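You operate a simulated robot arm through the tools that you are given. There is no shell and no other tool. Be economical: measure what you need, move in short steps, check, and stop when the job is done.

You are at the controls of a simulated robot arm. One attempt, no reset.

TASK
Put the yellow pad on the top tray of the cart away in the tray of the red cart. Take the grey pad and put it on the rebuild card. Put the charge card on the top of the blue rack away on the top of the charging bench. Open the right drawer of the packing table, put the black-to-green extension in the inside of the right drawer of the packing table and shut the drawer again. Take the black soap bottle on the top of the blue rack and put it away on the low shelf of the charging bench. Push the small orange drawer shut. Put the white soap bottle on top of the grey can. Take the gold piston on the tray of the red cart and put it away in the inside of the black tray. Put the black-to-blue extension on the shelf under the set-up bench. Take the blue-to-green extension and leave it on the left end of the bench. Shut the wash bench drawer. Open the washer lid. The order is free. Set down upright: black soap bottle, white soap bottle.

Only the result counts: the job must be done as asked and must still hold three seconds after the hand-in. Knocking over, shifting, dropping, spilling or breaking anything else fails it. Lids that push on must go on centred and level and be pressed home; caps that screw on are set level and turned clockwise until they are tight.

THE ROBOT
A 5-joint arm with a fingered hand on a trunk, on a base that drives. Base frame: it is fixed to the floor where the robot stands at the start and does not move with it; the origin is under the middle of the robot, x ahead of it, y to its left, z up; the surface under the hand at the start is at about z = 740. Lengths are in mm, angles in degrees, forces in N, time in s.
With the tool pointing down near the work surface it reaches from about 280 to 560 mm from the robot's upright axis, wherever it stands. Its first joint turns from -115.0 to 115.0 degrees. Places, roughly: black soap bottle [500, -3500, 1000]; black-to-blue extension (4x4x4 cm) [-1300, 1500, 900]; black-to-green extension (4x4x4 cm) [500, -3500, 900]; blue-to-green extension (4x4x4 cm) [-1400, 1400, 900]; charge card [500, -3250, 1000]; gold piston (5x5x3 cm) [-1300, -4500, 800]; grey can (7x7x11 cm) [-1400, -4800, 900]; grey pad (7x10x3 cm) [-1600, -100, 900]; inside of the black tray (26x20 cm) [-1380, -140, 880]; inside of the right drawer of the packing table [400, -2100, 700]; left end of the bench [-3400, -2700, 900]; low shelf of the charging bench (36x17 cm) [-3280, 440, 240]; rebuild card [-1500, -5000, 750]; right drawer of the packing table [300, -2100, 700]; shelf under the set-up bench (18x76 cm) [-1600, 1520, 240]; small orange drawer [600, -3600, 1000]; top of the charging bench [-3400, 400, 900]; tray of the red cart [-1400, -4700, 800]; wash bench drawer [-1700, -300, 800]; washer lid [-1400, -1000, 900]; white soap bottle [-1250, -4500, 1000]; yellow pad (8x6x4 cm) [500, -100, 800]. The tool tilts only in the upright plane through the base axis and itself; it spins freely about its own axis. Payload 2.9 kg.
The TCP is the grasp point between the finger pads, 22 mm short of the fingertips. In the tool frame z runs along the fingers and y along their closing line. The gripper opens to 124 mm. The gripper's body begins 60 mm behind the TCP. The gripper is a hand of 3 fingers: y runs from the thumb to the fingers, the wrist lies at [0, 0, -218] in the tool frame, and closing takes about 1.5 s.
Orientation is that of the tool frame in the base frame, as a unit quaternion [w, x, y, z]. With the fingers straight down and closing along the base's y, the tool's x points along the base's -x, its y along +y and its z along -z.

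THE INTERFACE
- The arm moves only by the tool jog_arm. Its arguments are lists of equal length, an entry for each row: "slide": the shift along the tool's x, y, z in mm, a list of three; "rot": the turn, a rotation vector about the tool's x, y, z in degrees, a list of three. In form: {"slide": [[x, y, z], ...], "rot": [[wx, wy, wz], ...]}. A call has 1 to 20 rows; each row shifts and turns the commanded pose from where the row before left it, along the tool's axes as they then stand. "fingers" is the closure in counts, from 0 (fully open) to 255 (shut), set as the call begins (left out, the last holds). A row lasts 0.2 s, in which the tool goes at most 50 mm and 8.6 degrees; a call with a longer step from one row to the next is refused whole, and so is a gripper value outside its range. A pose out of reach is approached as far as the arm can. The call stops where the force on the tool passes 40 N (or 10 N more than at its start, if that is more) or the arm is blocked; 0.2 s more then pass. The fingers move at their own pace (about 153 mm/s each) and stop on an object; they squeeze with about 25 N. The grip force told is the motor's: it shows also when the fingers shut on nothing. Time passes only in rows, and 0.2 s behind the last, so rows that do not move let the fingers close. The reply holds the time, the measured pose of the TCP, the force on the tool along the base axes, the opening and the grip force, in the units named above and with some noise, with the torque about the TCP (base axes, N m) and any sound that the robot's microphone picked up.
- Cameras (640 x 400 px; columns grow to the right, rows downward): "scene" is now at [26.5, 129, 1553.5]; the picture's right is [-0.25, -0.97, 0.00], its down [-0.75, 0.19, -0.63] and it looks along [0.62, -0.16, -0.77] (base axes); focal length 279 px, centre (320, 200). "wrist" rides on the gripper at [64, -37, -75] in the tool frame; the picture's right is [0.50, 0.87, 0.00], its down [-0.62, 0.36, -0.70] and it looks along [-0.61, 0.35, 0.71] (tool axes); focal length 230 px, centre (320, 200). There is no depth. A picture from a camera that has moved, and an enlarged one, comes with that camera's place and axes in the base frame and with its lens. The place of the scene camera against the robot may be out by one fixed shift of up to 18 mm in any direction.
- get_image(camera): a new picture of that camera. No time passes.
- move_column(by): slides the trunk up (or, below 0, down) by that many mm; the arm and the scene camera ride with it, the base frame stays. It gives what a move gives, with no picture.
- roll_base(legs): drives the robot by 1 to 6 legs, each [ahead, left, turn to the left] in mm, mm and degrees, along the robot's own axes; the way and the turn of a leg run together, so that a leg with both is an arc; at most 1500 mm and 180 degrees a leg. The arm and the cameras ride along, it lands a little off, and it stops where it bumps. It gives what a move gives.
- finger_targets(finger1, finger2, thumb_bend): sets how far each is bent, from 0 (flat) to 1 (curled in); at 0.3 the hand is open as for a grip, at 0.7 the pads meet at the TCP. One left out holds its place. A second passes; each finger stops where it meets its share of the squeeze, and holds until it gets a number again. A gripper value or a shape takes the hand back. It gives what a move gives, with no picture; readings hold the bend of each and the force on the fingers (four entries, about 0 where the hand has none), thumb and palm.
- hand_shape(shape): the hand has 3 fingers and takes this shape, open, in about a second: jaw (thumb against the fingers, like two jaws); tri (thumb and two fingers); tip (a fingertip pinch); poke (one finger out to press); point (the index stretched); flat (the hand flat); cup (the hand cupped); fist (a fist). The gripper value then closes the fingers along that shape, each until it touches; the sizes above hold for jaw. It gives what a move gives, with no picture.
- aim_head(pan, tilt): turns the head with the scene camera to pan (to the left, within 155 degrees either way) and tilt (down, from -29 to 69), counted from straight ahead of the robot. It gives what a move gives.
- zoom(camera, box): a new picture of the part [left, top, right, bottom] of that camera's present view, enlarged. No time passes.
- finish_job(): hands the job in; it is judged then, once.

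Go step by step. Nothing tells you exact positions but the pictures and the camera data: compare them with the known pose of the tool, close in by small moves and look again before you grip or let go. The budget is 556 turns and 342 pictures, counting those below and the enlarged ones. Unless the task says otherwise, let go and move clear before handing in.

The tools are called after "Emit:" by a JSON object that holds its "op" and its "data". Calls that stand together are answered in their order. jog_arm: Moves the arm, as the interface text tells. Its arguments: {"type":"object","properties":{"slide":{"type":"array"},"rot":{"type":"array"},"fingers":{"type":"number"}},"required":["slide","rot"]} The other tools are called the same way: move_column (by) slides the trunk up or down; hand_shape (shape) gives the hand a shape; finger_targets (finger1, finger2, thumb_bend) moves the fingers one by one; roll_base (legs) drives the base; aim_head (pan, tilt) turns the head that bears the scene camera; get_image (camera) takes a picture; zoom (camera, box) takes an enlarged picture of a part of a camera's view; finish_job () hands the job in.

At the start:

```text
time_s: 0.0
position: [382.5, 37.5, 983.9]
orientation: [0.0, 0.0, 1.0, -0.001]
ft_force: [-0.4, -0.6, 0.2]
moment: [0.01, 0.0, 0.04]
gripper_width: 123.8
grasp_force: 0.1
shape: jaw
bend: [0.3, 0.3, 0.3]
finger forces: [0.0, 0.0, 0.1, 0.0, 0.0, 0.0]
trunk travel left (down, up): [-650.0, 340.0]
robot x, y, heading: [-5.4, -1.8, 0.3]
head pan, tilt: [-14.2, 50.6]
```

scene: 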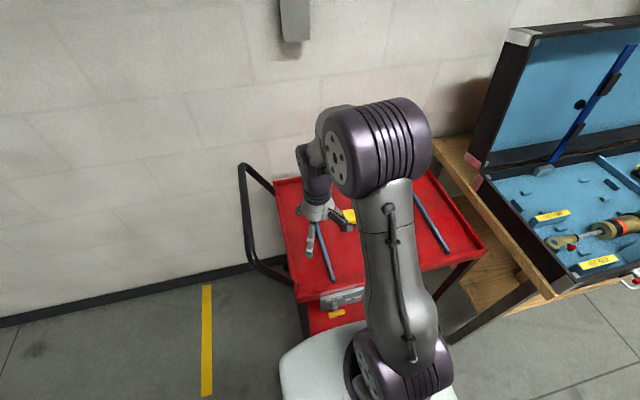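
wrist: 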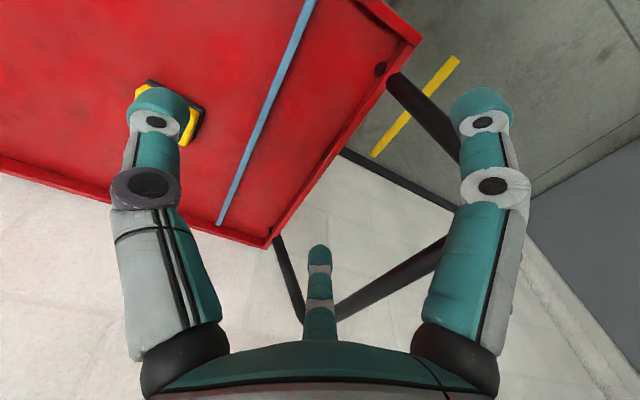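

I see the red cart in front of me with a yellow pad at about [533, -101, 760]. I'll zoom in on it to get its orientation.

Emit:
{"op": "zoom", "data": {"camera": "wrist", "box": [80, 40, 280, 165]}}

Emit:
{"op": "aim_head", "data": {"pan": -60, "tilt": 25}}

Emit:
{"op": "get_image", "data": {"camera": "scene"}}

```text
3.20 times, centred on (180, 102) of wrist
camera zoom: at [318.3, 0.3, 1060.4], right [-0.5, 0.87, 0.0], down [0.62, 0.36, 0.7], along [0.61, 0.35, -0.71], focal length 736 px, centre (768, 512)
```

zoom: 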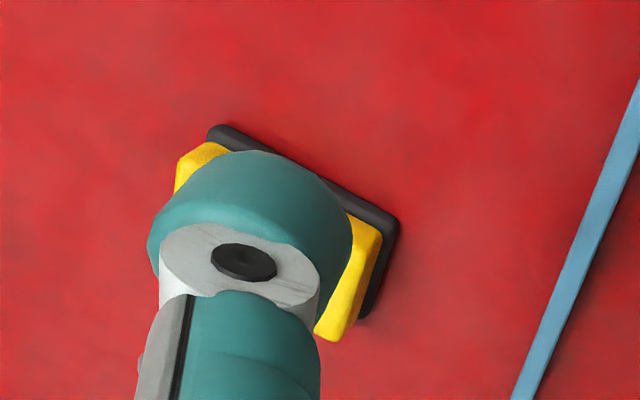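

```text
time_s: 1.1
position: [383.0, 38.7, 985.3]
orientation: [0.0, 0.0, 1.0, 0.0]
ft_force: [0.2, 0.2, 0.6]
moment: [-0.01, 0.01, -0.05]
gripper_width: 123.8
grasp_force: 0.0
shape: jaw
bend: [0.3, 0.3, 0.3]
finger forces: [0.0, 0.0, 0.0, 0.1, 0.0, 0.1]
trunk travel left (down, up): [-650.0, 340.0]
robot x, y, heading: [-0.9, -0.3, 0.1]
head pan, tilt: [-60.0, 25.0]
```

```text
338 pictures are left
camera scene: at [-1.5, 68.0, 1591.7], right [-0.87, -0.5, 0.0], down [-0.21, 0.37, -0.91], along [0.45, -0.78, -0.42], focal length 279 px, centre (320, 200)
```

scene: 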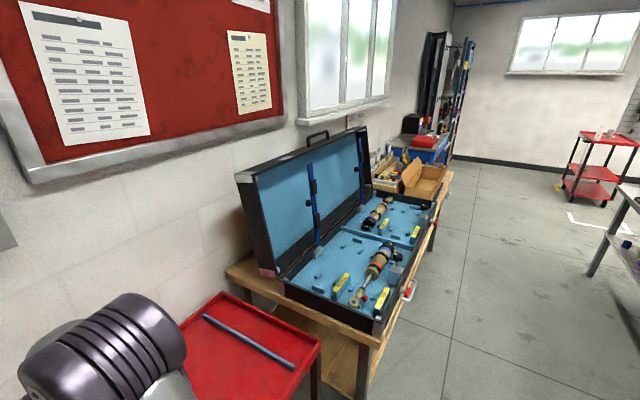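

I see the packing table and blue rack along the wall to the right, with the far red cart beyond. I'll look around to plan the driving paths.

Emit:
{"op": "aim_head", "data": {"pan": -120, "tilt": 25}}

Emit:
{"op": "get_image", "data": {"camera": "scene"}}

Emit:
{"op": "aim_head", "data": {"pan": 150, "tilt": 25}}

Emit:
{"op": "get_image", "data": {"camera": "scene"}}

Emit:
{"op": "aim_head", "data": {"pan": 90, "tilt": 25}}

Emit:
{"op": "get_image", "data": {"camera": "scene"}}

```text
time_s: 2.4
position: [382.6, 38.6, 984.0]
orientation: [0.0, -0.001, 1.0, 0.0]
ft_force: [0.0, -0.5, -0.5]
moment: [0.01, 0.04, 0.0]
gripper_width: 124.1
grasp_force: 0.1
shape: jaw
bend: [0.3, 0.3, 0.3]
finger forces: [0.0, 0.0, 0.0, 0.0, 0.1, 0.0]
trunk travel left (down, up): [-650.0, 340.0]
robot x, y, heading: [1.6, -1.3, 0.1]
head pan, tilt: [-120.0, 25.0]
```

```text
337 pictures are left
camera scene: at [-93.6, 67.9, 1591.8], right [-0.87, 0.5, 0.0], down [0.21, 0.37, -0.91], along [-0.45, -0.79, -0.42], focal length 279 px, centre (320, 200)
```

scene: 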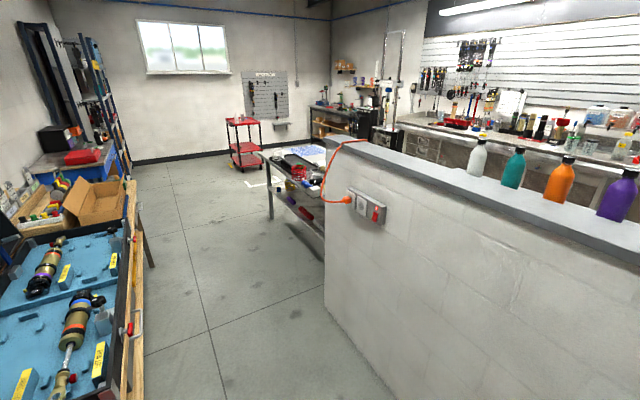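

```text
time_s: 6.2
position: [382.5, 37.7, 985.3]
orientation: [0.0, 0.0, 1.0, 0.001]
ft_force: [0.1, 0.6, 0.2]
moment: [0.02, -0.02, -0.01]
gripper_width: 124.3
grasp_force: 0.1
shape: jaw
bend: [0.3, 0.3, 0.3]
finger forces: [0.0, 0.1, 0.0, 0.1, 0.0, 0.0]
trunk travel left (down, up): [-650.0, 340.0]
robot x, y, heading: [2.5, -1.3, -0.2]
head pan, tilt: [150.0, 25.0]
```

```text
336 pictures are left
camera scene: at [-127.4, 193.9, 1591.8], right [0.5, 0.87, 0.0], down [0.37, -0.21, -0.91], along [-0.78, 0.45, -0.42], focal length 279 px, centre (320, 200)
```

scene: 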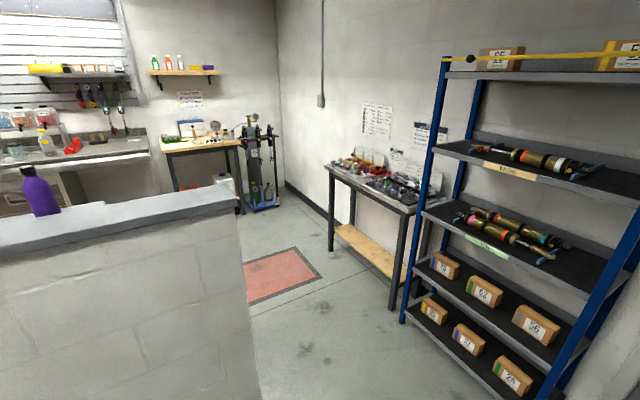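

```text
time_s: 7.5
position: [381.7, 38.3, 984.9]
orientation: [0.0, -0.001, 1.0, 0.0]
ft_force: [0.7, -0.8, -0.1]
moment: [0.01, 0.05, 0.0]
gripper_width: 124.0
grasp_force: 0.0
shape: jaw
bend: [0.3, 0.3, 0.3]
finger forces: [0.1, 0.0, 0.0, 0.1, 0.1, 0.0]
trunk travel left (down, up): [-650.0, 340.0]
robot x, y, heading: [-5.8, 0.9, -0.3]
head pan, tilt: [90.0, 25.0]
```

```text
335 pictures are left
camera scene: at [-47.8, 239.9, 1591.8], right [1.0, 0.0, 0.0], down [0.0, -0.42, -0.91], along [0.0, 0.91, -0.42], focal length 279 px, centre (320, 200)
```

scene: 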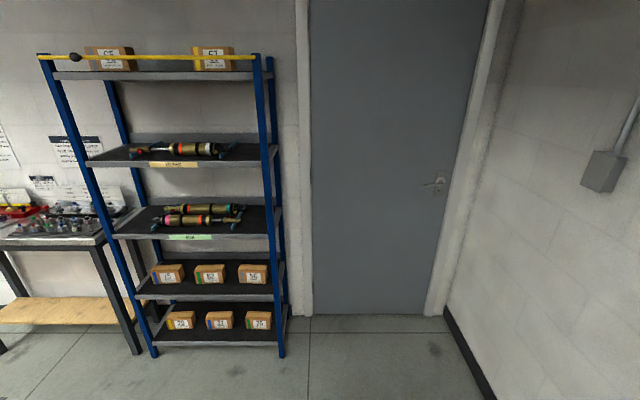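

The room layout is clear: a half-height wall sits between the cart and the benches behind. I'll move the hand over the yellow pad and look.

Emit:
{"op": "jog_arm", "data": {"slide": [[-25, -23, 10], [-25, -23, 10], [-25, -23, 10], [-25, -23, 10], [-25, -23, 10], [-25, -23, 10]], "rot": [[0, 0, 0], [0, 0, 0], [0, 0, 0], [0, 0, 0], [0, 0, 0], [0, 0, 0]]}}

Emit:
{"op": "get_image", "data": {"camera": "wrist"}}

```text
time_s: 8.9
position: [532.9, -98.4, 924.6]
orientation: [-0.001, 0.0, 1.0, 0.0]
ft_force: [1.1, -0.7, -0.5]
moment: [-0.01, 0.02, -0.03]
gripper_width: 124.0
grasp_force: 0.0
shape: jaw
bend: [0.3, 0.3, 0.3]
finger forces: [0.0, 0.1, 0.0, 0.0, 0.0, 0.1]
trunk travel left (down, up): [-650.0, 340.0]
robot x, y, heading: [0.8, -1.7, 0.1]
head pan, tilt: [90.0, 25.0]
```

```text
334 pictures are left
camera wrist: at [469.3, -137.4, 1000.0], right [-0.5, 0.87, 0.0], down [0.62, 0.36, 0.7], along [0.61, 0.35, -0.71], focal length 230 px, centre (320, 200)
```

wrist: 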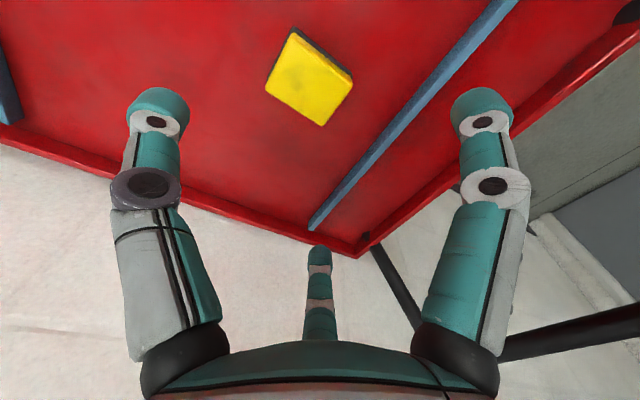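

I see the pad clearly, but the hand's geometry matters for every grasp. I'll close it partly in the air and look.

Emit:
{"op": "jog_arm", "data": {"slide": [[0, 0, 0], [0, 0, 0], [0, 0, 0], [0, 0, 0], [0, 0, 0], [0, 0, 0]], "rot": [[0, 0, 0], [0, 0, 0], [0, 0, 0], [0, 0, 0], [0, 0, 0], [0, 0, 0]], "fingers": 140}}

Emit:
{"op": "get_image", "data": {"camera": "wrist"}}

Emit:
{"op": "jog_arm", "data": {"slide": [[0, 0, 0], [0, 0, 0], [0, 0, 0], [0, 0, 0], [0, 0, 0], [0, 0, 0]], "rot": [[0, 0, 0], [0, 0, 0], [0, 0, 0], [0, 0, 0], [0, 0, 0], [0, 0, 0]], "fingers": 240}}

Emit:
{"op": "get_image", "data": {"camera": "wrist"}}

```text
time_s: 10.3
position: [532.1, -98.2, 924.8]
orientation: [-0.001, -0.001, 1.0, 0.0]
ft_force: [0.0, -0.5, 0.4]
moment: [-0.03, 0.0, 0.02]
gripper_width: 56.6
grasp_force: 0.1
shape: jaw
bend: [0.39, 0.39, 0.7]
finger forces: [0.0, 0.0, 0.0, 0.0, 0.0, 0.0]
trunk travel left (down, up): [-650.0, 340.0]
robot x, y, heading: [-0.2, 0.3, -0.0]
head pan, tilt: [90.0, 25.0]
```

```text
333 pictures are left
camera wrist: at [468.5, -136.7, 1000.6], right [-0.5, 0.87, 0.0], down [0.62, 0.36, 0.7], along [0.61, 0.35, -0.71], focal length 230 px, centre (320, 200)
```

wrist: 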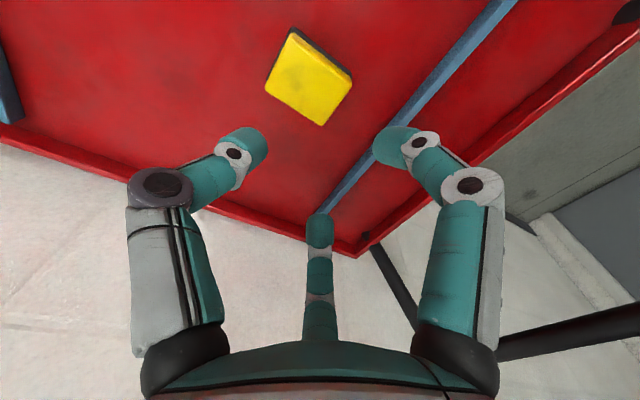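

```text
time_s: 11.7
position: [531.8, -97.6, 926.1]
orientation: [0.0, 0.0, 1.0, 0.001]
ft_force: [0.1, 0.4, -0.1]
moment: [-0.02, 0.0, -0.01]
gripper_width: 7.5
grasp_force: 0.1
shape: jaw
bend: [0.72, 0.72, 0.7]
finger forces: [0.0, 0.1, 0.0, 0.0, 0.1, 0.1]
trunk travel left (down, up): [-650.0, 340.0]
robot x, y, heading: [0.5, -2.2, -0.2]
head pan, tilt: [90.0, 25.0]
```

```text
332 pictures are left
camera wrist: at [468.5, -136.7, 1000.6], right [-0.5, 0.87, 0.0], down [0.62, 0.36, 0.7], along [0.61, 0.35, -0.71], focal length 230 px, centre (320, 200)
```

wrist: 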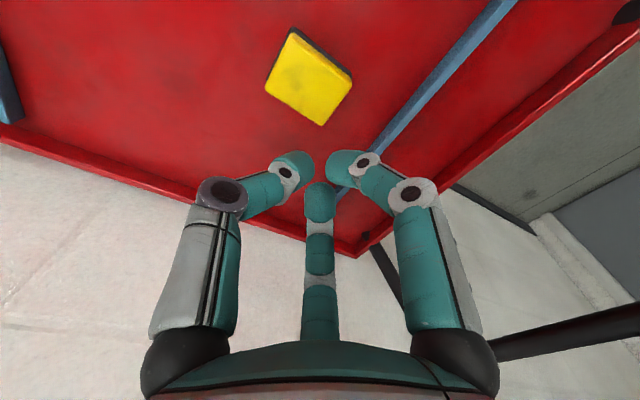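

The three digits close radially around the TCP, and the pad is at about (537, -111), axis-aligned, with its top near z 780. I'll open and go down over it.

Emit:
{"op": "jog_arm", "data": {"slide": [[-5, -13, 10], [0, 0, 30], [0, 0, 30], [0, 0, 30], [0, 0, 0]], "rot": [[0, 0, 0], [0, 0, 0], [0, 0, 0], [0, 0, 0], [0, 0, 0]], "fingers": 0}}

Emit:
{"op": "get_image", "data": {"camera": "wrist"}}

```text
time_s: 12.9
position: [536.7, -111.5, 824.5]
orientation: [-0.001, 0.001, 1.0, 0.0]
ft_force: [0.3, 0.0, 0.0]
moment: [0.01, 0.0, 0.0]
gripper_width: 123.7
grasp_force: 0.0
shape: jaw
bend: [0.3, 0.3, 0.3]
finger forces: [0.0, 0.0, 0.0, 0.1, 0.0, 0.0]
trunk travel left (down, up): [-650.0, 340.0]
robot x, y, heading: [-0.5, 0.4, 0.1]
head pan, tilt: [90.0, 25.0]
```

```text
331 pictures are left
camera wrist: at [472.7, -150.7, 900.2], right [-0.5, 0.87, 0.0], down [0.62, 0.36, 0.7], along [0.61, 0.35, -0.71], focal length 230 px, centre (320, 200)
```

wrist: 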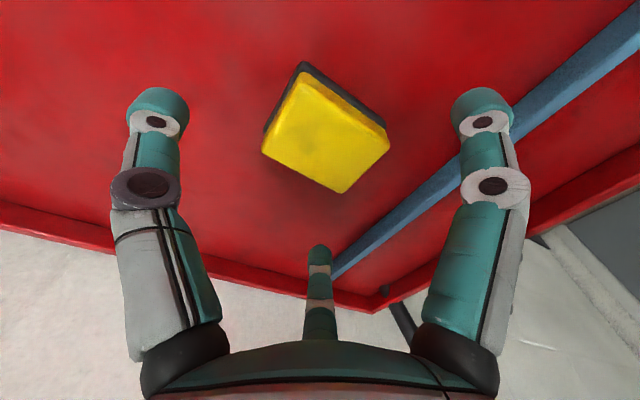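

The pad is centred under the hand. I'll descend and grip.

Emit:
{"op": "jog_arm", "data": {"slide": [[0, 0, 25], [0, 0, 25], [0, 0, 8]], "rot": [[0, 0, -4], [0, 0, 0], [0, 0, 0]]}}

Emit:
{"op": "jog_arm", "data": {"slide": [[0, 0, 0], [0, 0, 0], [0, 0, 0], [0, 0, 0], [0, 0, 0], [0, 0, 0], [0, 0, 0], [0, 0, 0]], "rot": [[0, 0, 0], [0, 0, 0], [0, 0, 0], [0, 0, 0], [0, 0, 0], [0, 0, 0], [0, 0, 0], [0, 0, 0]], "fingers": 255}}

Emit:
{"op": "get_image", "data": {"camera": "wrist"}}

```text
time_s: 13.7
position: [535.6, -112.8, 766.2]
orientation: [0.0, -0.034, 0.999, 0.0]
ft_force: [0.0, 0.2, -0.1]
moment: [0.0, 0.02, 0.0]
gripper_width: 123.9
grasp_force: 0.2
shape: jaw
bend: [0.3, 0.3, 0.3]
finger forces: [0.0, 0.1, 0.0, 0.0, 0.0, 0.1]
trunk travel left (down, up): [-650.0, 340.0]
robot x, y, heading: [-1.1, 1.2, 0.1]
head pan, tilt: [90.0, 25.0]
```

```text
time_s: 15.5
position: [537.6, -112.8, 767.3]
orientation: [0.0, -0.035, 0.999, 0.0]
ft_force: [-0.7, -0.7, 0.0]
moment: [0.01, -0.03, 0.02]
gripper_width: 57.0
grasp_force: 24.5
shape: jaw
bend: [0.37, 0.38, 0.7]
finger forces: [21.9, 19.1, 0.0, 0.0, 21.6, 0.1]
trunk travel left (down, up): [-650.0, 340.0]
robot x, y, heading: [1.1, -1.6, 0.2]
head pan, tilt: [90.0, 25.0]
```

```text
330 pictures are left
camera wrist: at [475.8, -155.1, 842.5], right [-0.56, 0.83, 0.0], down [0.59, 0.4, 0.7], along [0.58, 0.39, -0.71], focal length 230 px, centre (320, 200)
```

wrist: 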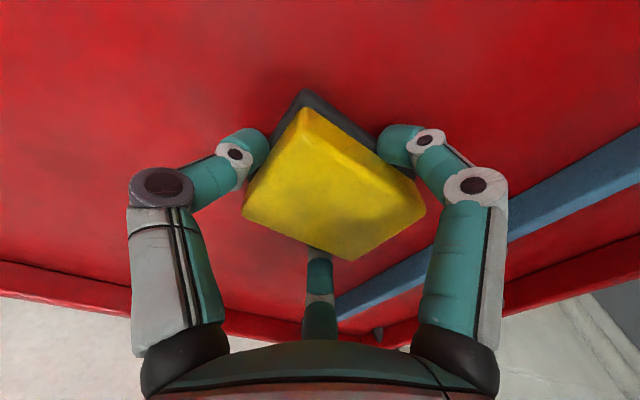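

The grip holds at 57 mm. I'll lift, draw the arm in, back away from the cart and drive down the aisle.

Emit:
{"op": "jog_arm", "data": {"slide": [[0, 0, -40], [0, 0, -45], [0, 0, -45], [0, 0, -45], [35, 8, 0], [35, 8, 0], [35, 8, 0], [35, 8, 0], [30, 5, 0]], "rot": [[0, 0, 0], [0, 0, 0], [0, 0, 0], [0, 0, 0], [0, 0, 0], [0, 0, 0], [0, 0, 0], [0, 0, 0], [0, 0, 0]]}}

Emit:
{"op": "roll_base", "data": {"legs": [[-400, 0, 0], [0, -1500, 0], [0, -1500, 0], [0, -800, 0]]}}

Emit:
{"op": "aim_head", "data": {"pan": -130, "tilt": 35}}

Emit:
{"op": "get_image", "data": {"camera": "scene"}}

```text
time_s: 17.5
position: [364.8, -88.2, 942.3]
orientation: [0.0, -0.035, 0.999, 0.0]
ft_force: [-0.1, -0.3, -1.7]
moment: [0.01, -0.03, 0.01]
gripper_width: 55.3
grasp_force: 25.5
shape: jaw
bend: [0.37, 0.38, 0.7]
finger forces: [23.0, 19.9, 0.0, 0.0, 20.0, 0.0]
trunk travel left (down, up): [-650.0, 340.0]
robot x, y, heading: [0.7, 0.2, 0.2]
head pan, tilt: [90.0, 25.0]
```

```text
time_s: 38.0
position: [-37.8, -3906.5, 942.9]
orientation: [0.001, -0.03, 1.0, 0.001]
ft_force: [-0.6, -0.1, -0.7]
moment: [0.0, -0.02, -0.01]
gripper_width: 55.4
grasp_force: 25.0
shape: jaw
bend: [0.37, 0.38, 0.7]
finger forces: [23.1, 19.9, 0.0, 0.0, 20.0, 0.0]
trunk travel left (down, up): [-650.0, 340.0]
robot x, y, heading: [-404.8, -3814.4, -0.5]
head pan, tilt: [90.0, 25.0]
```

```text
time_s: 41.1
position: [-37.4, -3906.6, 943.3]
orientation: [0.0, -0.03, 1.0, 0.001]
ft_force: [0.8, 0.6, -0.6]
moment: [0.0, -0.01, 0.0]
gripper_width: 55.2
grasp_force: 25.2
shape: jaw
bend: [0.37, 0.38, 0.7]
finger forces: [23.0, 19.9, 0.0, 0.1, 20.0, 0.0]
trunk travel left (down, up): [-650.0, 340.0]
robot x, y, heading: [-399.4, -3815.2, -0.7]
head pan, tilt: [-130.0, 35.0]
```

```text
329 pictures are left
camera scene: at [-505.1, -3733.5, 1576.0], right [-0.76, 0.65, 0.0], down [0.37, 0.44, -0.82], along [-0.53, -0.62, -0.57], focal length 279 px, centre (320, 200)
```

scene: 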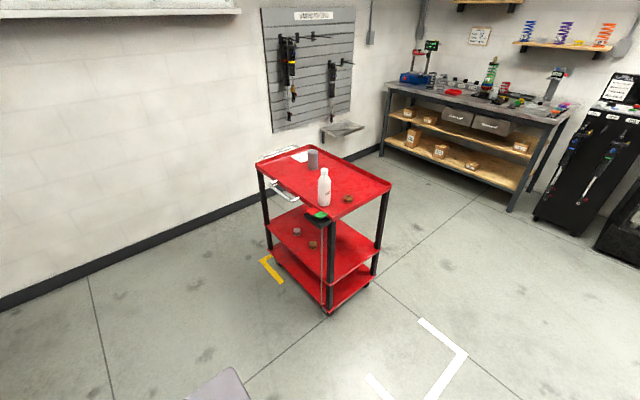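

I see the red cart: tray roughly x -1620..-1180, y -5130..-4460, with can, card, bottle and piston on it. I'll drive to its +x side and face it.

Emit:
{"op": "roll_base", "data": {"legs": [[0, -945, 0], [0, 0, 180], [250, 0, 0]]}}

Emit:
{"op": "aim_head", "data": {"pan": 0, "tilt": 45}}

Emit:
{"op": "get_image", "data": {"camera": "scene"}}

Emit:
{"op": "get_image", "data": {"camera": "wrist"}}

```text
time_s: 54.8
position: [-1026.5, -4666.0, 942.0]
orientation: [0.001, 1.0, 0.031, 0.0]
ft_force: [0.2, 0.1, -0.8]
moment: [0.01, -0.01, -0.02]
gripper_width: 54.6
grasp_force: 25.4
shape: jaw
bend: [0.38, 0.39, 0.7]
finger forces: [22.0, 19.6, 0.0, 0.1, 20.1, 0.1]
trunk travel left (down, up): [-650.0, 340.0]
robot x, y, heading: [-661.3, -4752.8, 179.6]
head pan, tilt: [-130.0, 35.0]
```

```text
time_s: 56.9
position: [-1026.0, -4666.2, 941.5]
orientation: [0.0, 1.0, 0.031, 0.0]
ft_force: [0.4, 0.3, -1.6]
moment: [0.0, 0.0, -0.03]
gripper_width: 55.0
grasp_force: 24.8
shape: jaw
bend: [0.38, 0.39, 0.7]
finger forces: [22.1, 19.6, 0.0, 0.0, 20.2, 0.0]
trunk travel left (down, up): [-650.0, 340.0]
robot x, y, heading: [-662.8, -4752.0, 179.6]
head pan, tilt: [0.0, 45.0]
```

```text
328 pictures are left
camera scene: at [-671.3, -4898.2, 1561.2], right [0.01, 1.0, 0.0], down [0.71, -0.01, -0.71], along [-0.71, 0.01, -0.71], focal length 279 px, centre (320, 200)
```

scene: 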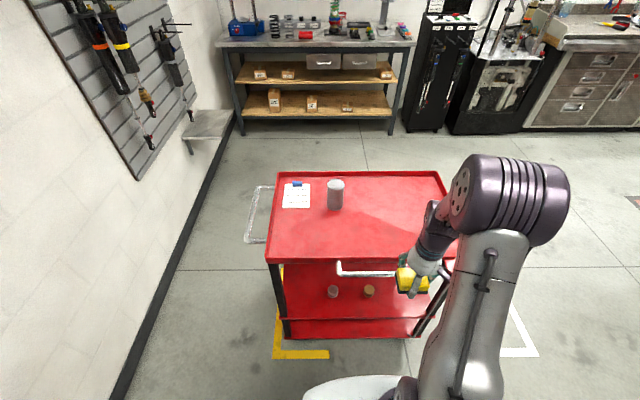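

```text
327 pictures are left
camera wrist: at [-964.2, -4626.3, 1018.0], right [0.55, -0.83, 0.0], down [-0.59, -0.39, 0.7], along [-0.58, -0.39, -0.71], focal length 230 px, centre (320, 200)
```

wrist: 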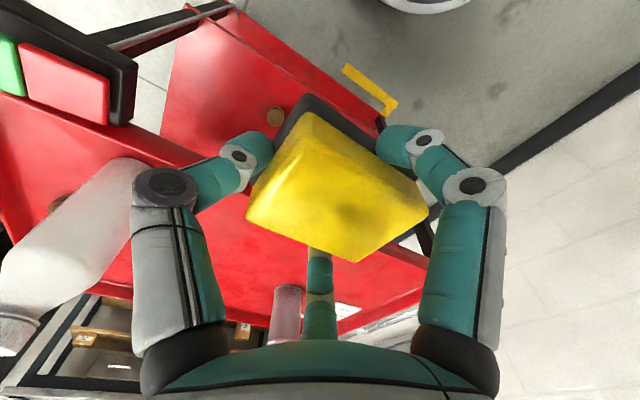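

The tray spans y -5065..-4357, with the can at about (-1438, -4828) and the card at (-1497, -4985). I'll roll closer and lower the pad into the free area near (-1290, -4690).

Emit:
{"op": "roll_base", "data": {"legs": [[160, 0, 0]]}}

Emit:
{"op": "get_image", "data": {"camera": "scene"}}

Emit:
{"op": "get_image", "data": {"camera": "wrist"}}

```text
time_s: 58.4
position: [-1188.0, -4664.6, 942.4]
orientation: [0.0, 1.0, 0.031, 0.001]
ft_force: [-0.7, 0.2, 0.1]
moment: [0.03, -0.03, -0.04]
gripper_width: 55.0
grasp_force: 24.6
shape: jaw
bend: [0.38, 0.39, 0.7]
finger forces: [22.0, 19.6, 0.1, 0.0, 20.1, 0.0]
trunk travel left (down, up): [-650.0, 340.0]
robot x, y, heading: [-824.9, -4753.0, 179.5]
head pan, tilt: [0.0, 45.0]
```

```text
326 pictures are left
camera scene: at [-834.7, -4897.0, 1561.2], right [0.01, 1.0, 0.0], down [0.71, -0.01, -0.71], along [-0.71, 0.01, -0.71], focal length 279 px, centre (320, 200)
```

scene: 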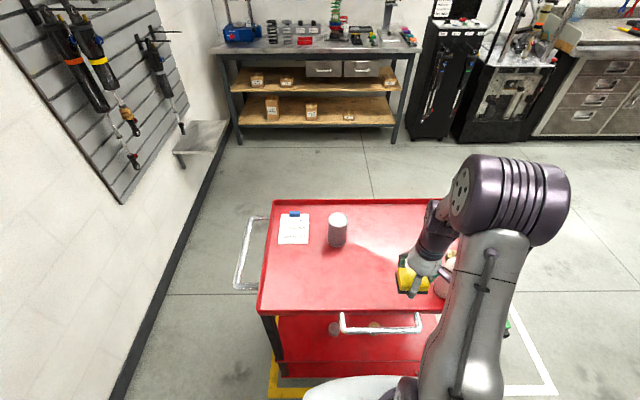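

```text
325 pictures are left
camera wrist: at [-1127.0, -4624.9, 1017.7], right [0.55, -0.83, 0.0], down [-0.59, -0.39, 0.7], along [-0.58, -0.39, -0.71], focal length 230 px, centre (320, 200)
```

wrist: 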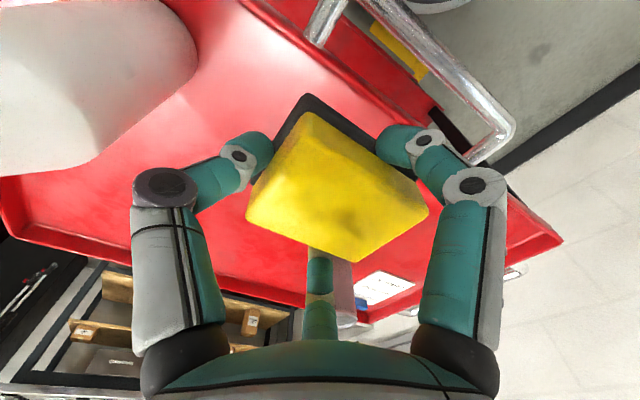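

I'll move the pad over the clear area, away from the bottle, and go down partway.

Emit:
{"op": "jog_arm", "data": {"slide": [[-39, 16, 0], [-38, 16, 0], [-38, 16, 0], [0, 0, 35], [0, 0, 35], [0, 0, 35]], "rot": [[0, 0, 0], [0, 0, 0], [0, 0, 0], [0, 0, 0], [0, 0, 0], [0, 0, 0]]}}

Emit:
{"op": "get_image", "data": {"camera": "scene"}}

Emit:
{"op": "get_image", "data": {"camera": "wrist"}}

```text
time_s: 59.8
position: [-1300.5, -4718.5, 838.3]
orientation: [0.0, 1.0, 0.03, 0.0]
ft_force: [-0.6, -0.4, -0.7]
moment: [0.0, 0.0, 0.02]
gripper_width: 54.1
grasp_force: 25.1
shape: jaw
bend: [0.38, 0.39, 0.69]
finger forces: [22.5, 20.0, 0.1, 0.0, 19.2, 0.0]
trunk travel left (down, up): [-650.0, 340.0]
robot x, y, heading: [-822.3, -4753.4, 179.6]
head pan, tilt: [0.0, 45.0]
```

```text
324 pictures are left
camera scene: at [-834.3, -4896.9, 1561.2], right [0.01, 1.0, 0.0], down [0.71, -0.01, -0.71], along [-0.71, 0.01, -0.71], focal length 279 px, centre (320, 200)
```

scene: 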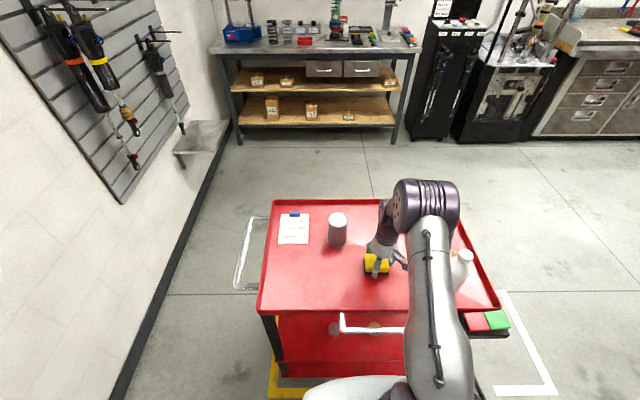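

```text
323 pictures are left
camera wrist: at [-1238.8, -4679.4, 913.5], right [0.55, -0.83, 0.0], down [-0.59, -0.39, 0.7], along [-0.58, -0.39, -0.71], focal length 230 px, centre (320, 200)
```

wrist: 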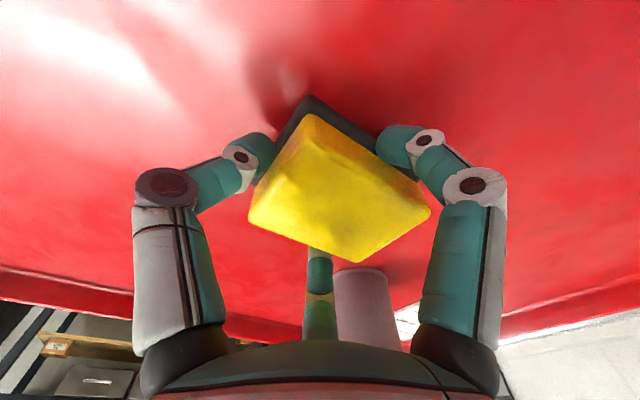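

Clear spot with room on all sides. I'll lower in small steps until contact.

Emit:
{"op": "jog_arm", "data": {"slide": [[0, 0, 20], [0, 0, 15], [0, 0, 10], [0, 0, 6], [0, 0, 6], [0, 0, 5], [0, 0, 5], [0, 0, 5], [0, 0, 5]], "rot": [[0, 0, 0], [0, 0, 0], [0, 0, 0], [0, 0, 0], [0, 0, 0], [0, 0, 0], [0, 0, 0], [0, 0, 0], [0, 0, 0]]}}

```text
time_s: 60.2
position: [-1301.0, -4717.9, 822.1]
orientation: [-0.001, 1.0, 0.03, -0.006]
ft_force: [8.4, 2.7, 32.0]
moment: [-0.04, -0.29, -0.06]
gripper_width: 55.6
grasp_force: 24.5
shape: jaw
bend: [0.35, 0.78, 0.73]
finger forces: [28.9, 22.1, 0.0, 0.1, 23.9, 0.0]
trunk travel left (down, up): [-650.0, 340.0]
robot x, y, heading: [-820.1, -4755.6, 179.7]
head pan, tilt: [0.0, 45.0]
stopped in row 2: the force on the tool passed its limit at 50 N (the readings are from after the stop); the commanded pose is now the measured one
```

Contact came at TCP z 822, so this tray surface is near z 795. I'll ease up slightly and look.

Emit:
{"op": "jog_arm", "data": {"slide": [[0, 0, -2], [0, 0, 0]], "rot": [[0, 0, 0], [0, 0, 0]]}}

Emit:
{"op": "get_image", "data": {"camera": "wrist"}}

```text
time_s: 60.9
position: [-1300.3, -4717.5, 822.4]
orientation: [0.0, 1.0, 0.031, -0.005]
ft_force: [4.5, 4.6, 25.0]
moment: [0.0, -0.2, -0.1]
gripper_width: 55.5
grasp_force: 24.7
shape: jaw
bend: [0.35, 0.78, 0.73]
finger forces: [27.7, 23.9, 0.0, 0.0, 23.5, 0.0]
trunk travel left (down, up): [-650.0, 340.0]
robot x, y, heading: [-825.6, -4754.9, 179.7]
head pan, tilt: [0.0, 45.0]
```

```text
322 pictures are left
camera wrist: at [-1237.4, -4678.7, 897.4], right [0.55, -0.83, -0.01], down [-0.59, -0.39, 0.71], along [-0.59, -0.39, -0.71], focal length 230 px, centre (320, 200)
```

wrist: 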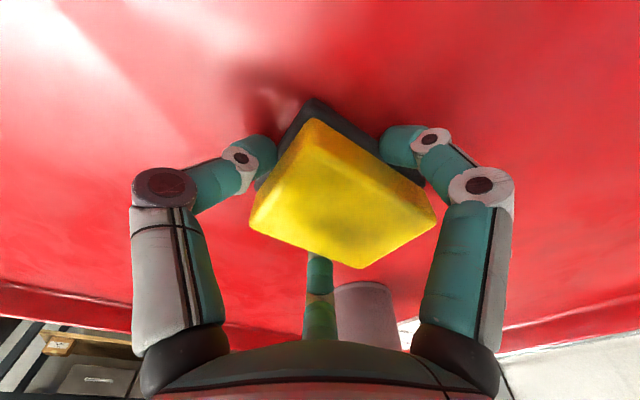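

The pad rests on the tray. I'll ease up a touch, open, and lift clear.

Emit:
{"op": "jog_arm", "data": {"slide": [[0, 0, -2], [0, 0, 0]], "rot": [[0, 0, 0], [0, 0, 0]]}}

Emit:
{"op": "jog_arm", "data": {"slide": [[0, 0, 0], [0, 0, 0], [0, 0, 0], [0, 0, 0], [0, 0, -5], [0, 0, -30], [0, 0, -45], [0, 0, -45]], "rot": [[0, 0, 0], [0, 0, 0], [0, 0, 0], [0, 0, 0], [0, 0, 0], [0, 0, 0], [0, 0, 0], [0, 0, 0]], "fingers": 0}}

Emit:
{"op": "get_image", "data": {"camera": "wrist"}}

```text
time_s: 61.5
position: [-1300.1, -4718.1, 823.0]
orientation: [0.0, 1.0, 0.031, -0.005]
ft_force: [4.3, 2.9, 12.8]
moment: [0.02, -0.13, -0.03]
gripper_width: 55.5
grasp_force: 25.5
shape: jaw
bend: [0.35, 0.78, 0.72]
finger forces: [27.3, 23.7, 0.0, 0.1, 21.9, 0.0]
trunk travel left (down, up): [-650.0, 340.0]
robot x, y, heading: [-822.2, -4754.7, 179.6]
head pan, tilt: [0.0, 45.0]
```

```text
time_s: 62.1
position: [-1305.4, -4719.3, 823.0]
orientation: [-0.002, 1.0, 0.029, -0.007]
ft_force: [-0.4, 0.4, -0.2]
moment: [0.01, -0.01, 0.0]
gripper_width: 123.9
grasp_force: 0.0
shape: jaw
bend: [0.3, 0.3, 0.3]
finger forces: [0.0, 0.0, 0.0, 0.0, 0.0, 0.1]
trunk travel left (down, up): [-650.0, 340.0]
robot x, y, heading: [-825.5, -4754.9, 179.5]
head pan, tilt: [0.0, 45.0]
stopped in row 3: the force on the tool passed its limit at 41 N (the readings are from after the stop); the commanded pose is now the measured one
```

```text
321 pictures are left
camera wrist: at [-1242.5, -4679.3, 897.9], right [0.55, -0.83, -0.01], down [-0.58, -0.39, 0.71], along [-0.6, -0.39, -0.7], focal length 230 px, centre (320, 200)
```

wrist: 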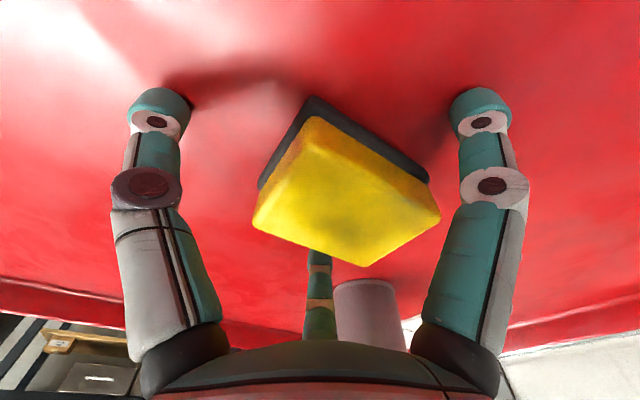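

The open fingers just touched the tray as they straightened, with no harm done. I'll lift off and test how far the arm can reach toward the can from here.

Emit:
{"op": "jog_arm", "data": {"slide": [[0, 0, -30], [0, 0, -45], [0, 0, -45], [0, 0, -45], [0, 0, -45], [-35, 27, 0], [-35, 27, 0], [-35, 27, 0], [-35, 27, 0]], "rot": [[0, 0, 0], [0, 0, 0], [0, 0, 0], [0, 0, 0], [0, 0, 0], [0, 0, 0], [0, 0, 0], [0, 0, 0], [0, 0, 0]]}}

Emit:
{"op": "get_image", "data": {"camera": "wrist"}}

Emit:
{"op": "get_image", "data": {"camera": "scene"}}

```text
time_s: 64.1
position: [-1386.1, -4822.9, 1027.4]
orientation: [0.0, 1.0, 0.029, -0.008]
ft_force: [-0.2, 0.2, 0.4]
moment: [0.04, -0.01, 0.02]
gripper_width: 123.9
grasp_force: 0.1
shape: jaw
bend: [0.3, 0.3, 0.3]
finger forces: [0.1, 0.1, 0.1, 0.0, 0.0, 0.0]
out of reach, approached as far as the arm can: row 8, 9
trunk travel left (down, up): [-650.0, 340.0]
robot x, y, heading: [-819.2, -4755.4, 179.7]
head pan, tilt: [0.0, 45.0]
```

```text
320 pictures are left
camera wrist: at [-1323.1, -4783.4, 1102.0], right [0.55, -0.83, -0.01], down [-0.58, -0.39, 0.71], along [-0.6, -0.39, -0.7], focal length 230 px, centre (320, 200)
```

wrist: 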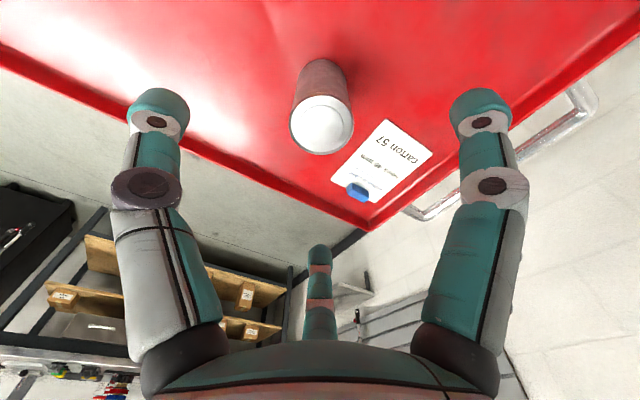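

```text
319 pictures are left
camera scene: at [-832.7, -4897.3, 1561.2], right [0.01, 1.0, 0.0], down [0.71, -0.01, -0.71], along [-0.71, 0.01, -0.71], focal length 279 px, centre (320, 200)
```

scene: 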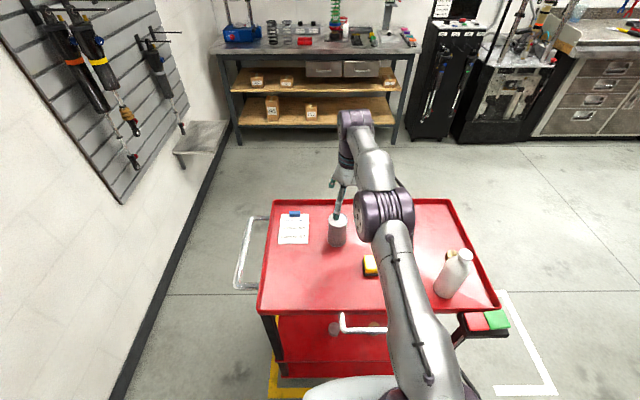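

The arm reaches about 568 mm here. The can top is near (-1409, -4840) and a white card lies near (-1456, -4990); I'll read it.

Emit:
{"op": "zoom", "data": {"camera": "wrist", "box": [280, 40, 440, 240]}}

Emit:
{"op": "zoom", "data": {"camera": "scene", "box": [240, 190, 540, 380]}}

```text
2.00 times, centred on (360, 140) of wrist
camera zoom: at [-1323.1, -4783.4, 1102.0], right [0.55, -0.83, -0.01], down [-0.58, -0.39, 0.71], along [-0.6, -0.39, -0.7], focal length 460 px, centre (240, 320)
```

zoom: 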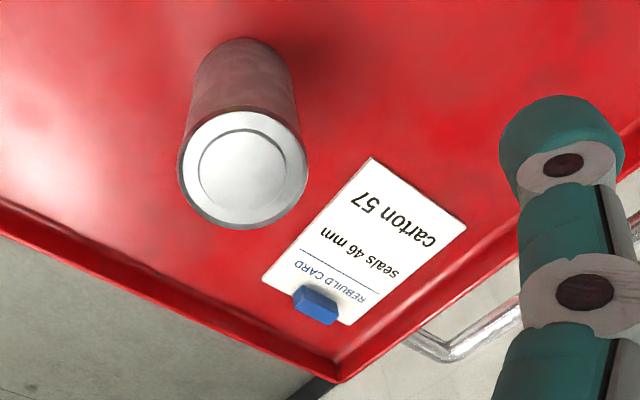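

```text
2.11 times, centred on (390, 285) of scene
camera zoom: at [-832.7, -4897.3, 1561.2], right [0.01, 1.0, 0.0], down [0.71, -0.01, -0.71], along [-0.71, 0.01, -0.71], focal length 587 px, centre (173, 21)
```

zoom: 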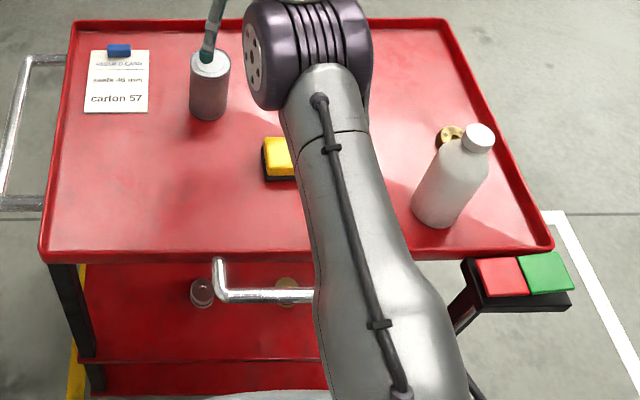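

The card is confirmed as the rebuild card. I'll look down at the gap between my base and the cart to see whether I can come closer.

Emit:
{"op": "aim_head", "data": {"pan": 0, "tilt": 69}}

Emit:
{"op": "get_image", "data": {"camera": "scene"}}

```text
time_s: 65.0
position: [-1386.5, -4822.5, 1028.2]
orientation: [0.001, 1.0, 0.03, -0.008]
ft_force: [-0.2, 0.6, 0.6]
moment: [-0.02, -0.03, 0.0]
gripper_width: 123.9
grasp_force: 0.1
shape: jaw
bend: [0.3, 0.3, 0.3]
finger forces: [0.0, 0.1, 0.0, 0.1, 0.0, 0.0]
trunk travel left (down, up): [-650.0, 340.0]
robot x, y, heading: [-820.2, -4757.8, 179.7]
head pan, tilt: [0.0, 68.8]
```

```text
316 pictures are left
camera scene: at [-808.3, -4897.3, 1532.4], right [0.01, 1.0, 0.0], down [0.93, -0.01, -0.36], along [-0.36, 0.0, -0.93], focal length 279 px, centre (320, 200)
```

scene: 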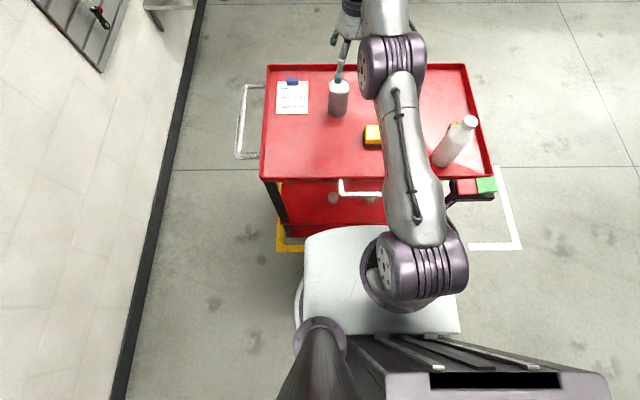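

My base is narrower than I feared (lower base radius about 250, trunk box front 190 ahead), so I can come 50 mm closer. Then I'll go over to the white bottle.

Emit:
{"op": "roll_base", "data": {"legs": [[50, 0, 0]]}}

Emit:
{"op": "jog_arm", "data": {"slide": [[30, -20, -20], [30, -40, -20], [30, -40, 0], [30, -40, 0], [20, -40, 0], [20, -40, 0], [20, -40, 0]], "rot": [[0, 0, 0], [0, 0, 0], [0, 0, 0], [0, 0, 0], [0, 0, 0], [0, 0, 0], [0, 0, 0]]}}

Emit:
{"op": "get_image", "data": {"camera": "wrist"}}

```text
time_s: 65.9
position: [-1437.4, -4822.8, 1026.6]
orientation: [0.001, 1.0, 0.03, -0.008]
ft_force: [-0.6, 0.2, 0.1]
moment: [-0.01, -0.01, 0.0]
gripper_width: 123.9
grasp_force: 0.2
shape: jaw
bend: [0.3, 0.3, 0.3]
finger forces: [0.0, 0.0, 0.0, 0.2, 0.1, 0.0]
trunk travel left (down, up): [-650.0, 340.0]
robot x, y, heading: [-873.2, -4754.8, 179.5]
head pan, tilt: [0.0, 68.8]
```

```text
refused: row 2 steps farther than a row can; nothing moved
```

```text
315 pictures are left
camera wrist: at [-1374.8, -4782.5, 1101.3], right [0.55, -0.83, -0.01], down [-0.59, -0.39, 0.71], along [-0.59, -0.39, -0.7], focal length 230 px, centre (320, 200)
```

wrist: 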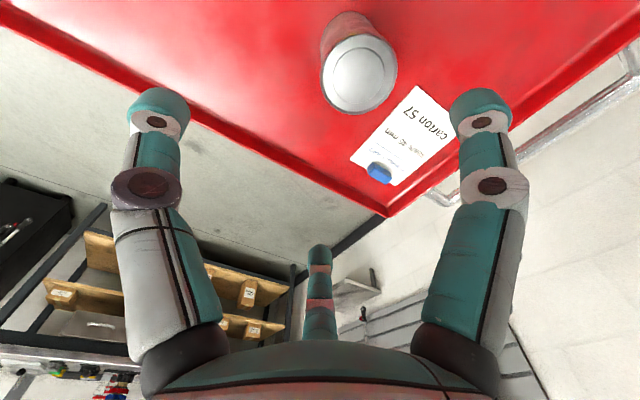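

Refused for step length. I'll use smaller steps.

Emit:
{"op": "jog_arm", "data": {"slide": [[26, -31, -10], [26, -31, -10], [26, -31, -10], [26, -31, -10], [26, -31, -10], [26, -31, -10], [26, -31, 0], [26, -31, 0]], "rot": [[0, 0, 0], [0, 0, 0], [0, 0, 0], [0, 0, 0], [0, 0, 0], [0, 0, 0], [0, 0, 0], [0, 0, 0]]}}

Emit:
{"op": "get_image", "data": {"camera": "wrist"}}

```text
time_s: 67.7
position: [-1240.7, -4562.2, 1083.9]
orientation: [-0.003, 1.0, 0.031, -0.005]
ft_force: [0.8, -0.1, 0.6]
moment: [0.01, 0.03, -0.01]
gripper_width: 123.9
grasp_force: 0.2
shape: jaw
bend: [0.3, 0.3, 0.3]
finger forces: [0.0, 0.1, 0.0, 0.1, 0.0, 0.1]
trunk travel left (down, up): [-650.0, 340.0]
robot x, y, heading: [-875.3, -4753.7, 179.3]
head pan, tilt: [0.0, 68.8]
```

```text
314 pictures are left
camera wrist: at [-1177.9, -4522.4, 1159.1], right [0.55, -0.83, -0.01], down [-0.59, -0.4, 0.71], along [-0.59, -0.38, -0.71], focal length 230 px, centre (320, 200)
```

wrist: 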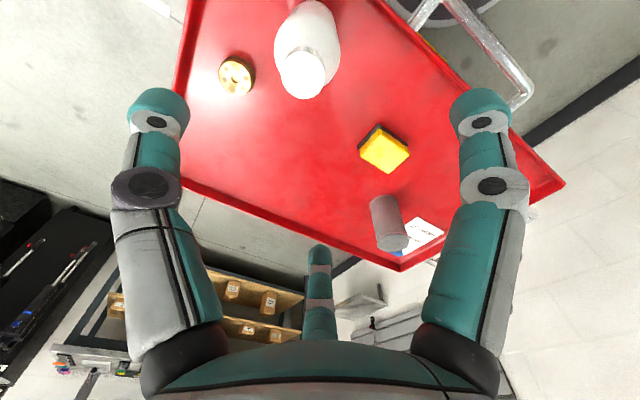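

Bottle axis is near (-1226, -4538) with cap top about z 975; the piston is at (-1328, -4479). I'll centre and descend partway, then look.

Emit:
{"op": "jog_arm", "data": {"slide": [[16, -23, 0], [0, 0, 35], [0, 0, 35]], "rot": [[0, 0, 0], [0, 0, 0], [0, 0, 0]]}}

Emit:
{"op": "get_image", "data": {"camera": "wrist"}}

Emit:
{"op": "aim_head", "data": {"pan": 20, "tilt": 45}}

Emit:
{"op": "get_image", "data": {"camera": "scene"}}

```text
time_s: 68.5
position: [-1228.8, -4539.2, 1012.4]
orientation: [-0.003, 1.0, 0.031, -0.004]
ft_force: [0.1, -0.4, 0.1]
moment: [-0.02, 0.05, -0.04]
gripper_width: 123.9
grasp_force: 0.0
shape: jaw
bend: [0.3, 0.3, 0.3]
finger forces: [0.0, 0.0, 0.0, 0.1, 0.0, 0.0]
trunk travel left (down, up): [-650.0, 340.0]
robot x, y, heading: [-874.5, -4755.4, 179.6]
head pan, tilt: [0.0, 68.8]
```

```text
313 pictures are left
camera wrist: at [-1166.5, -4499.6, 1088.0], right [0.55, -0.83, -0.01], down [-0.59, -0.4, 0.7], along [-0.59, -0.38, -0.71], focal length 230 px, centre (320, 200)
```

wrist: 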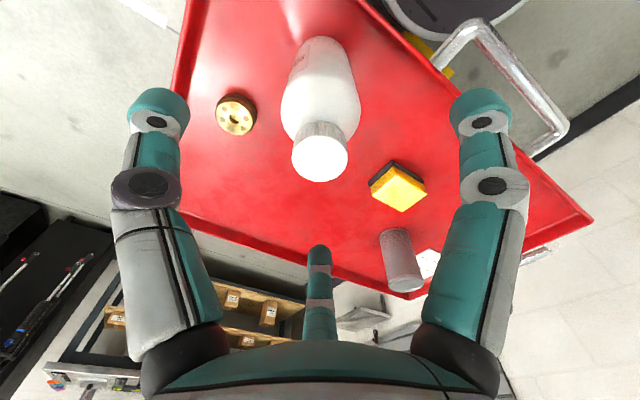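

```text
time_s: 69.4
position: [-1230.1, -4540.1, 1012.9]
orientation: [-0.003, 1.0, 0.03, -0.004]
ft_force: [-0.1, -0.3, -0.5]
moment: [0.04, 0.0, 0.03]
gripper_width: 123.9
grasp_force: 0.0
shape: jaw
bend: [0.3, 0.3, 0.3]
finger forces: [0.0, 0.0, 0.0, 0.0, 0.1, 0.0]
trunk travel left (down, up): [-650.0, 340.0]
robot x, y, heading: [-871.6, -4754.6, 179.6]
head pan, tilt: [20.0, 45.0]
```

```text
312 pictures are left
camera scene: at [-878.4, -4924.2, 1561.1], right [-0.33, 0.94, 0.0], down [0.67, 0.24, -0.71], along [-0.67, -0.24, -0.71], focal length 279 px, centre (320, 200)
```

scene: 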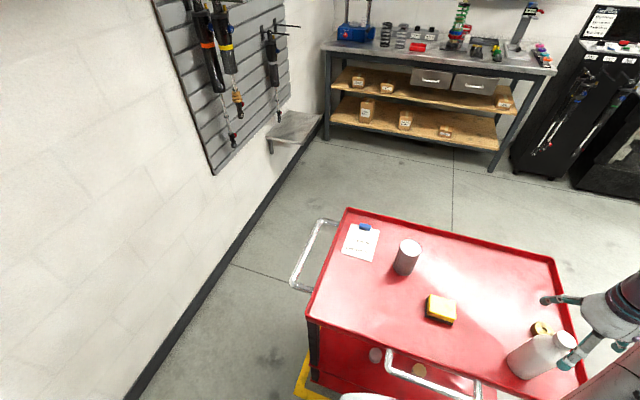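

The bottle axis lines up with the TCP and the cap (about 31 mm wide) tops at z 981. The palm limits depth, so I'll grip around the cap.

Emit:
{"op": "jog_arm", "data": {"slide": [[0, 0, 25], [0, 0, 24]], "rot": [[0, 0, 0], [0, 0, 0]]}}

Emit:
{"op": "get_image", "data": {"camera": "wrist"}}

```text
time_s: 70.0
position: [-1229.4, -4538.7, 964.6]
orientation: [-0.003, 1.0, 0.03, -0.004]
ft_force: [-1.0, 0.0, 0.6]
moment: [-0.03, -0.01, -0.01]
gripper_width: 123.9
grasp_force: 0.1
shape: jaw
bend: [0.3, 0.3, 0.3]
finger forces: [0.0, 0.0, 0.1, 0.0, 0.1, 0.1]
trunk travel left (down, up): [-650.0, 340.0]
robot x, y, heading: [-872.1, -4752.2, 179.6]
head pan, tilt: [20.0, 45.0]
```

```text
311 pictures are left
camera wrist: at [-1167.3, -4499.7, 1039.8], right [0.55, -0.83, -0.01], down [-0.59, -0.4, 0.7], along [-0.59, -0.38, -0.71], focal length 230 px, centre (320, 200)
```

wrist: 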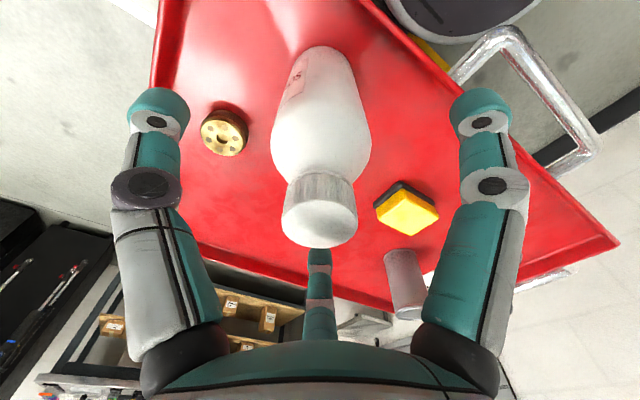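

The cap is right between the fingers. Gripping.

Emit:
{"op": "jog_arm", "data": {"slide": [[0, 0, 0], [0, 0, 0], [0, 0, 0], [0, 0, 0], [0, 0, 0], [0, 0, 0], [0, 0, 0], [0, 0, 0], [0, 0, 0]], "rot": [[0, 0, 0], [0, 0, 0], [0, 0, 0], [0, 0, 0], [0, 0, 0], [0, 0, 0], [0, 0, 0], [0, 0, 0], [0, 0, 0]], "fingers": 255}}

Emit:
{"op": "jog_arm", "data": {"slide": [[0, 0, -10], [0, 0, -20], [0, 0, -30], [0, 0, -40], [0, 0, -40], [0, 0, -20]], "rot": [[0, 0, 0], [0, 0, 0], [0, 0, 0], [0, 0, 0], [0, 0, 0], [0, 0, 0]]}}

Emit:
{"op": "get_image", "data": {"camera": "wrist"}}

```text
time_s: 72.0
position: [-1229.3, -4539.1, 964.8]
orientation: [-0.003, 1.0, 0.03, -0.005]
ft_force: [-0.5, -0.2, 10.0]
moment: [-0.09, -0.02, -0.04]
gripper_width: 26.0
grasp_force: 24.7
shape: jaw
bend: [0.76, 0.76, 0.7]
finger forces: [21.2, 20.7, 0.0, 0.0, 21.2, 0.0]
trunk travel left (down, up): [-650.0, 340.0]
robot x, y, heading: [-876.3, -4753.6, 179.6]
head pan, tilt: [20.0, 45.0]
```

```text
time_s: 73.4
position: [-1227.4, -4538.3, 1124.3]
orientation: [-0.003, 0.999, 0.031, -0.004]
ft_force: [-0.1, 0.7, -3.0]
moment: [-0.05, -0.06, -0.01]
gripper_width: 23.9
grasp_force: 25.5
shape: jaw
bend: [0.76, 0.76, 0.7]
finger forces: [19.9, 20.1, 0.1, 0.0, 19.0, 0.0]
trunk travel left (down, up): [-650.0, 340.0]
robot x, y, heading: [-871.8, -4754.6, 179.6]
head pan, tilt: [20.0, 45.0]
```

```text
310 pictures are left
camera wrist: at [-1164.3, -4498.7, 1200.2], right [0.55, -0.83, -0.01], down [-0.59, -0.4, 0.7], along [-0.59, -0.38, -0.71], focal length 230 px, centre (320, 200)
```

wrist: 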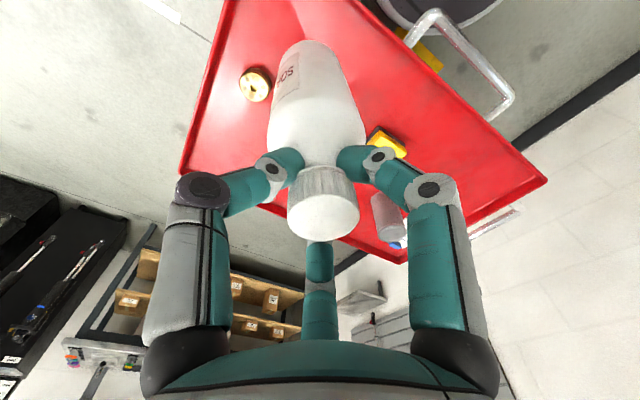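

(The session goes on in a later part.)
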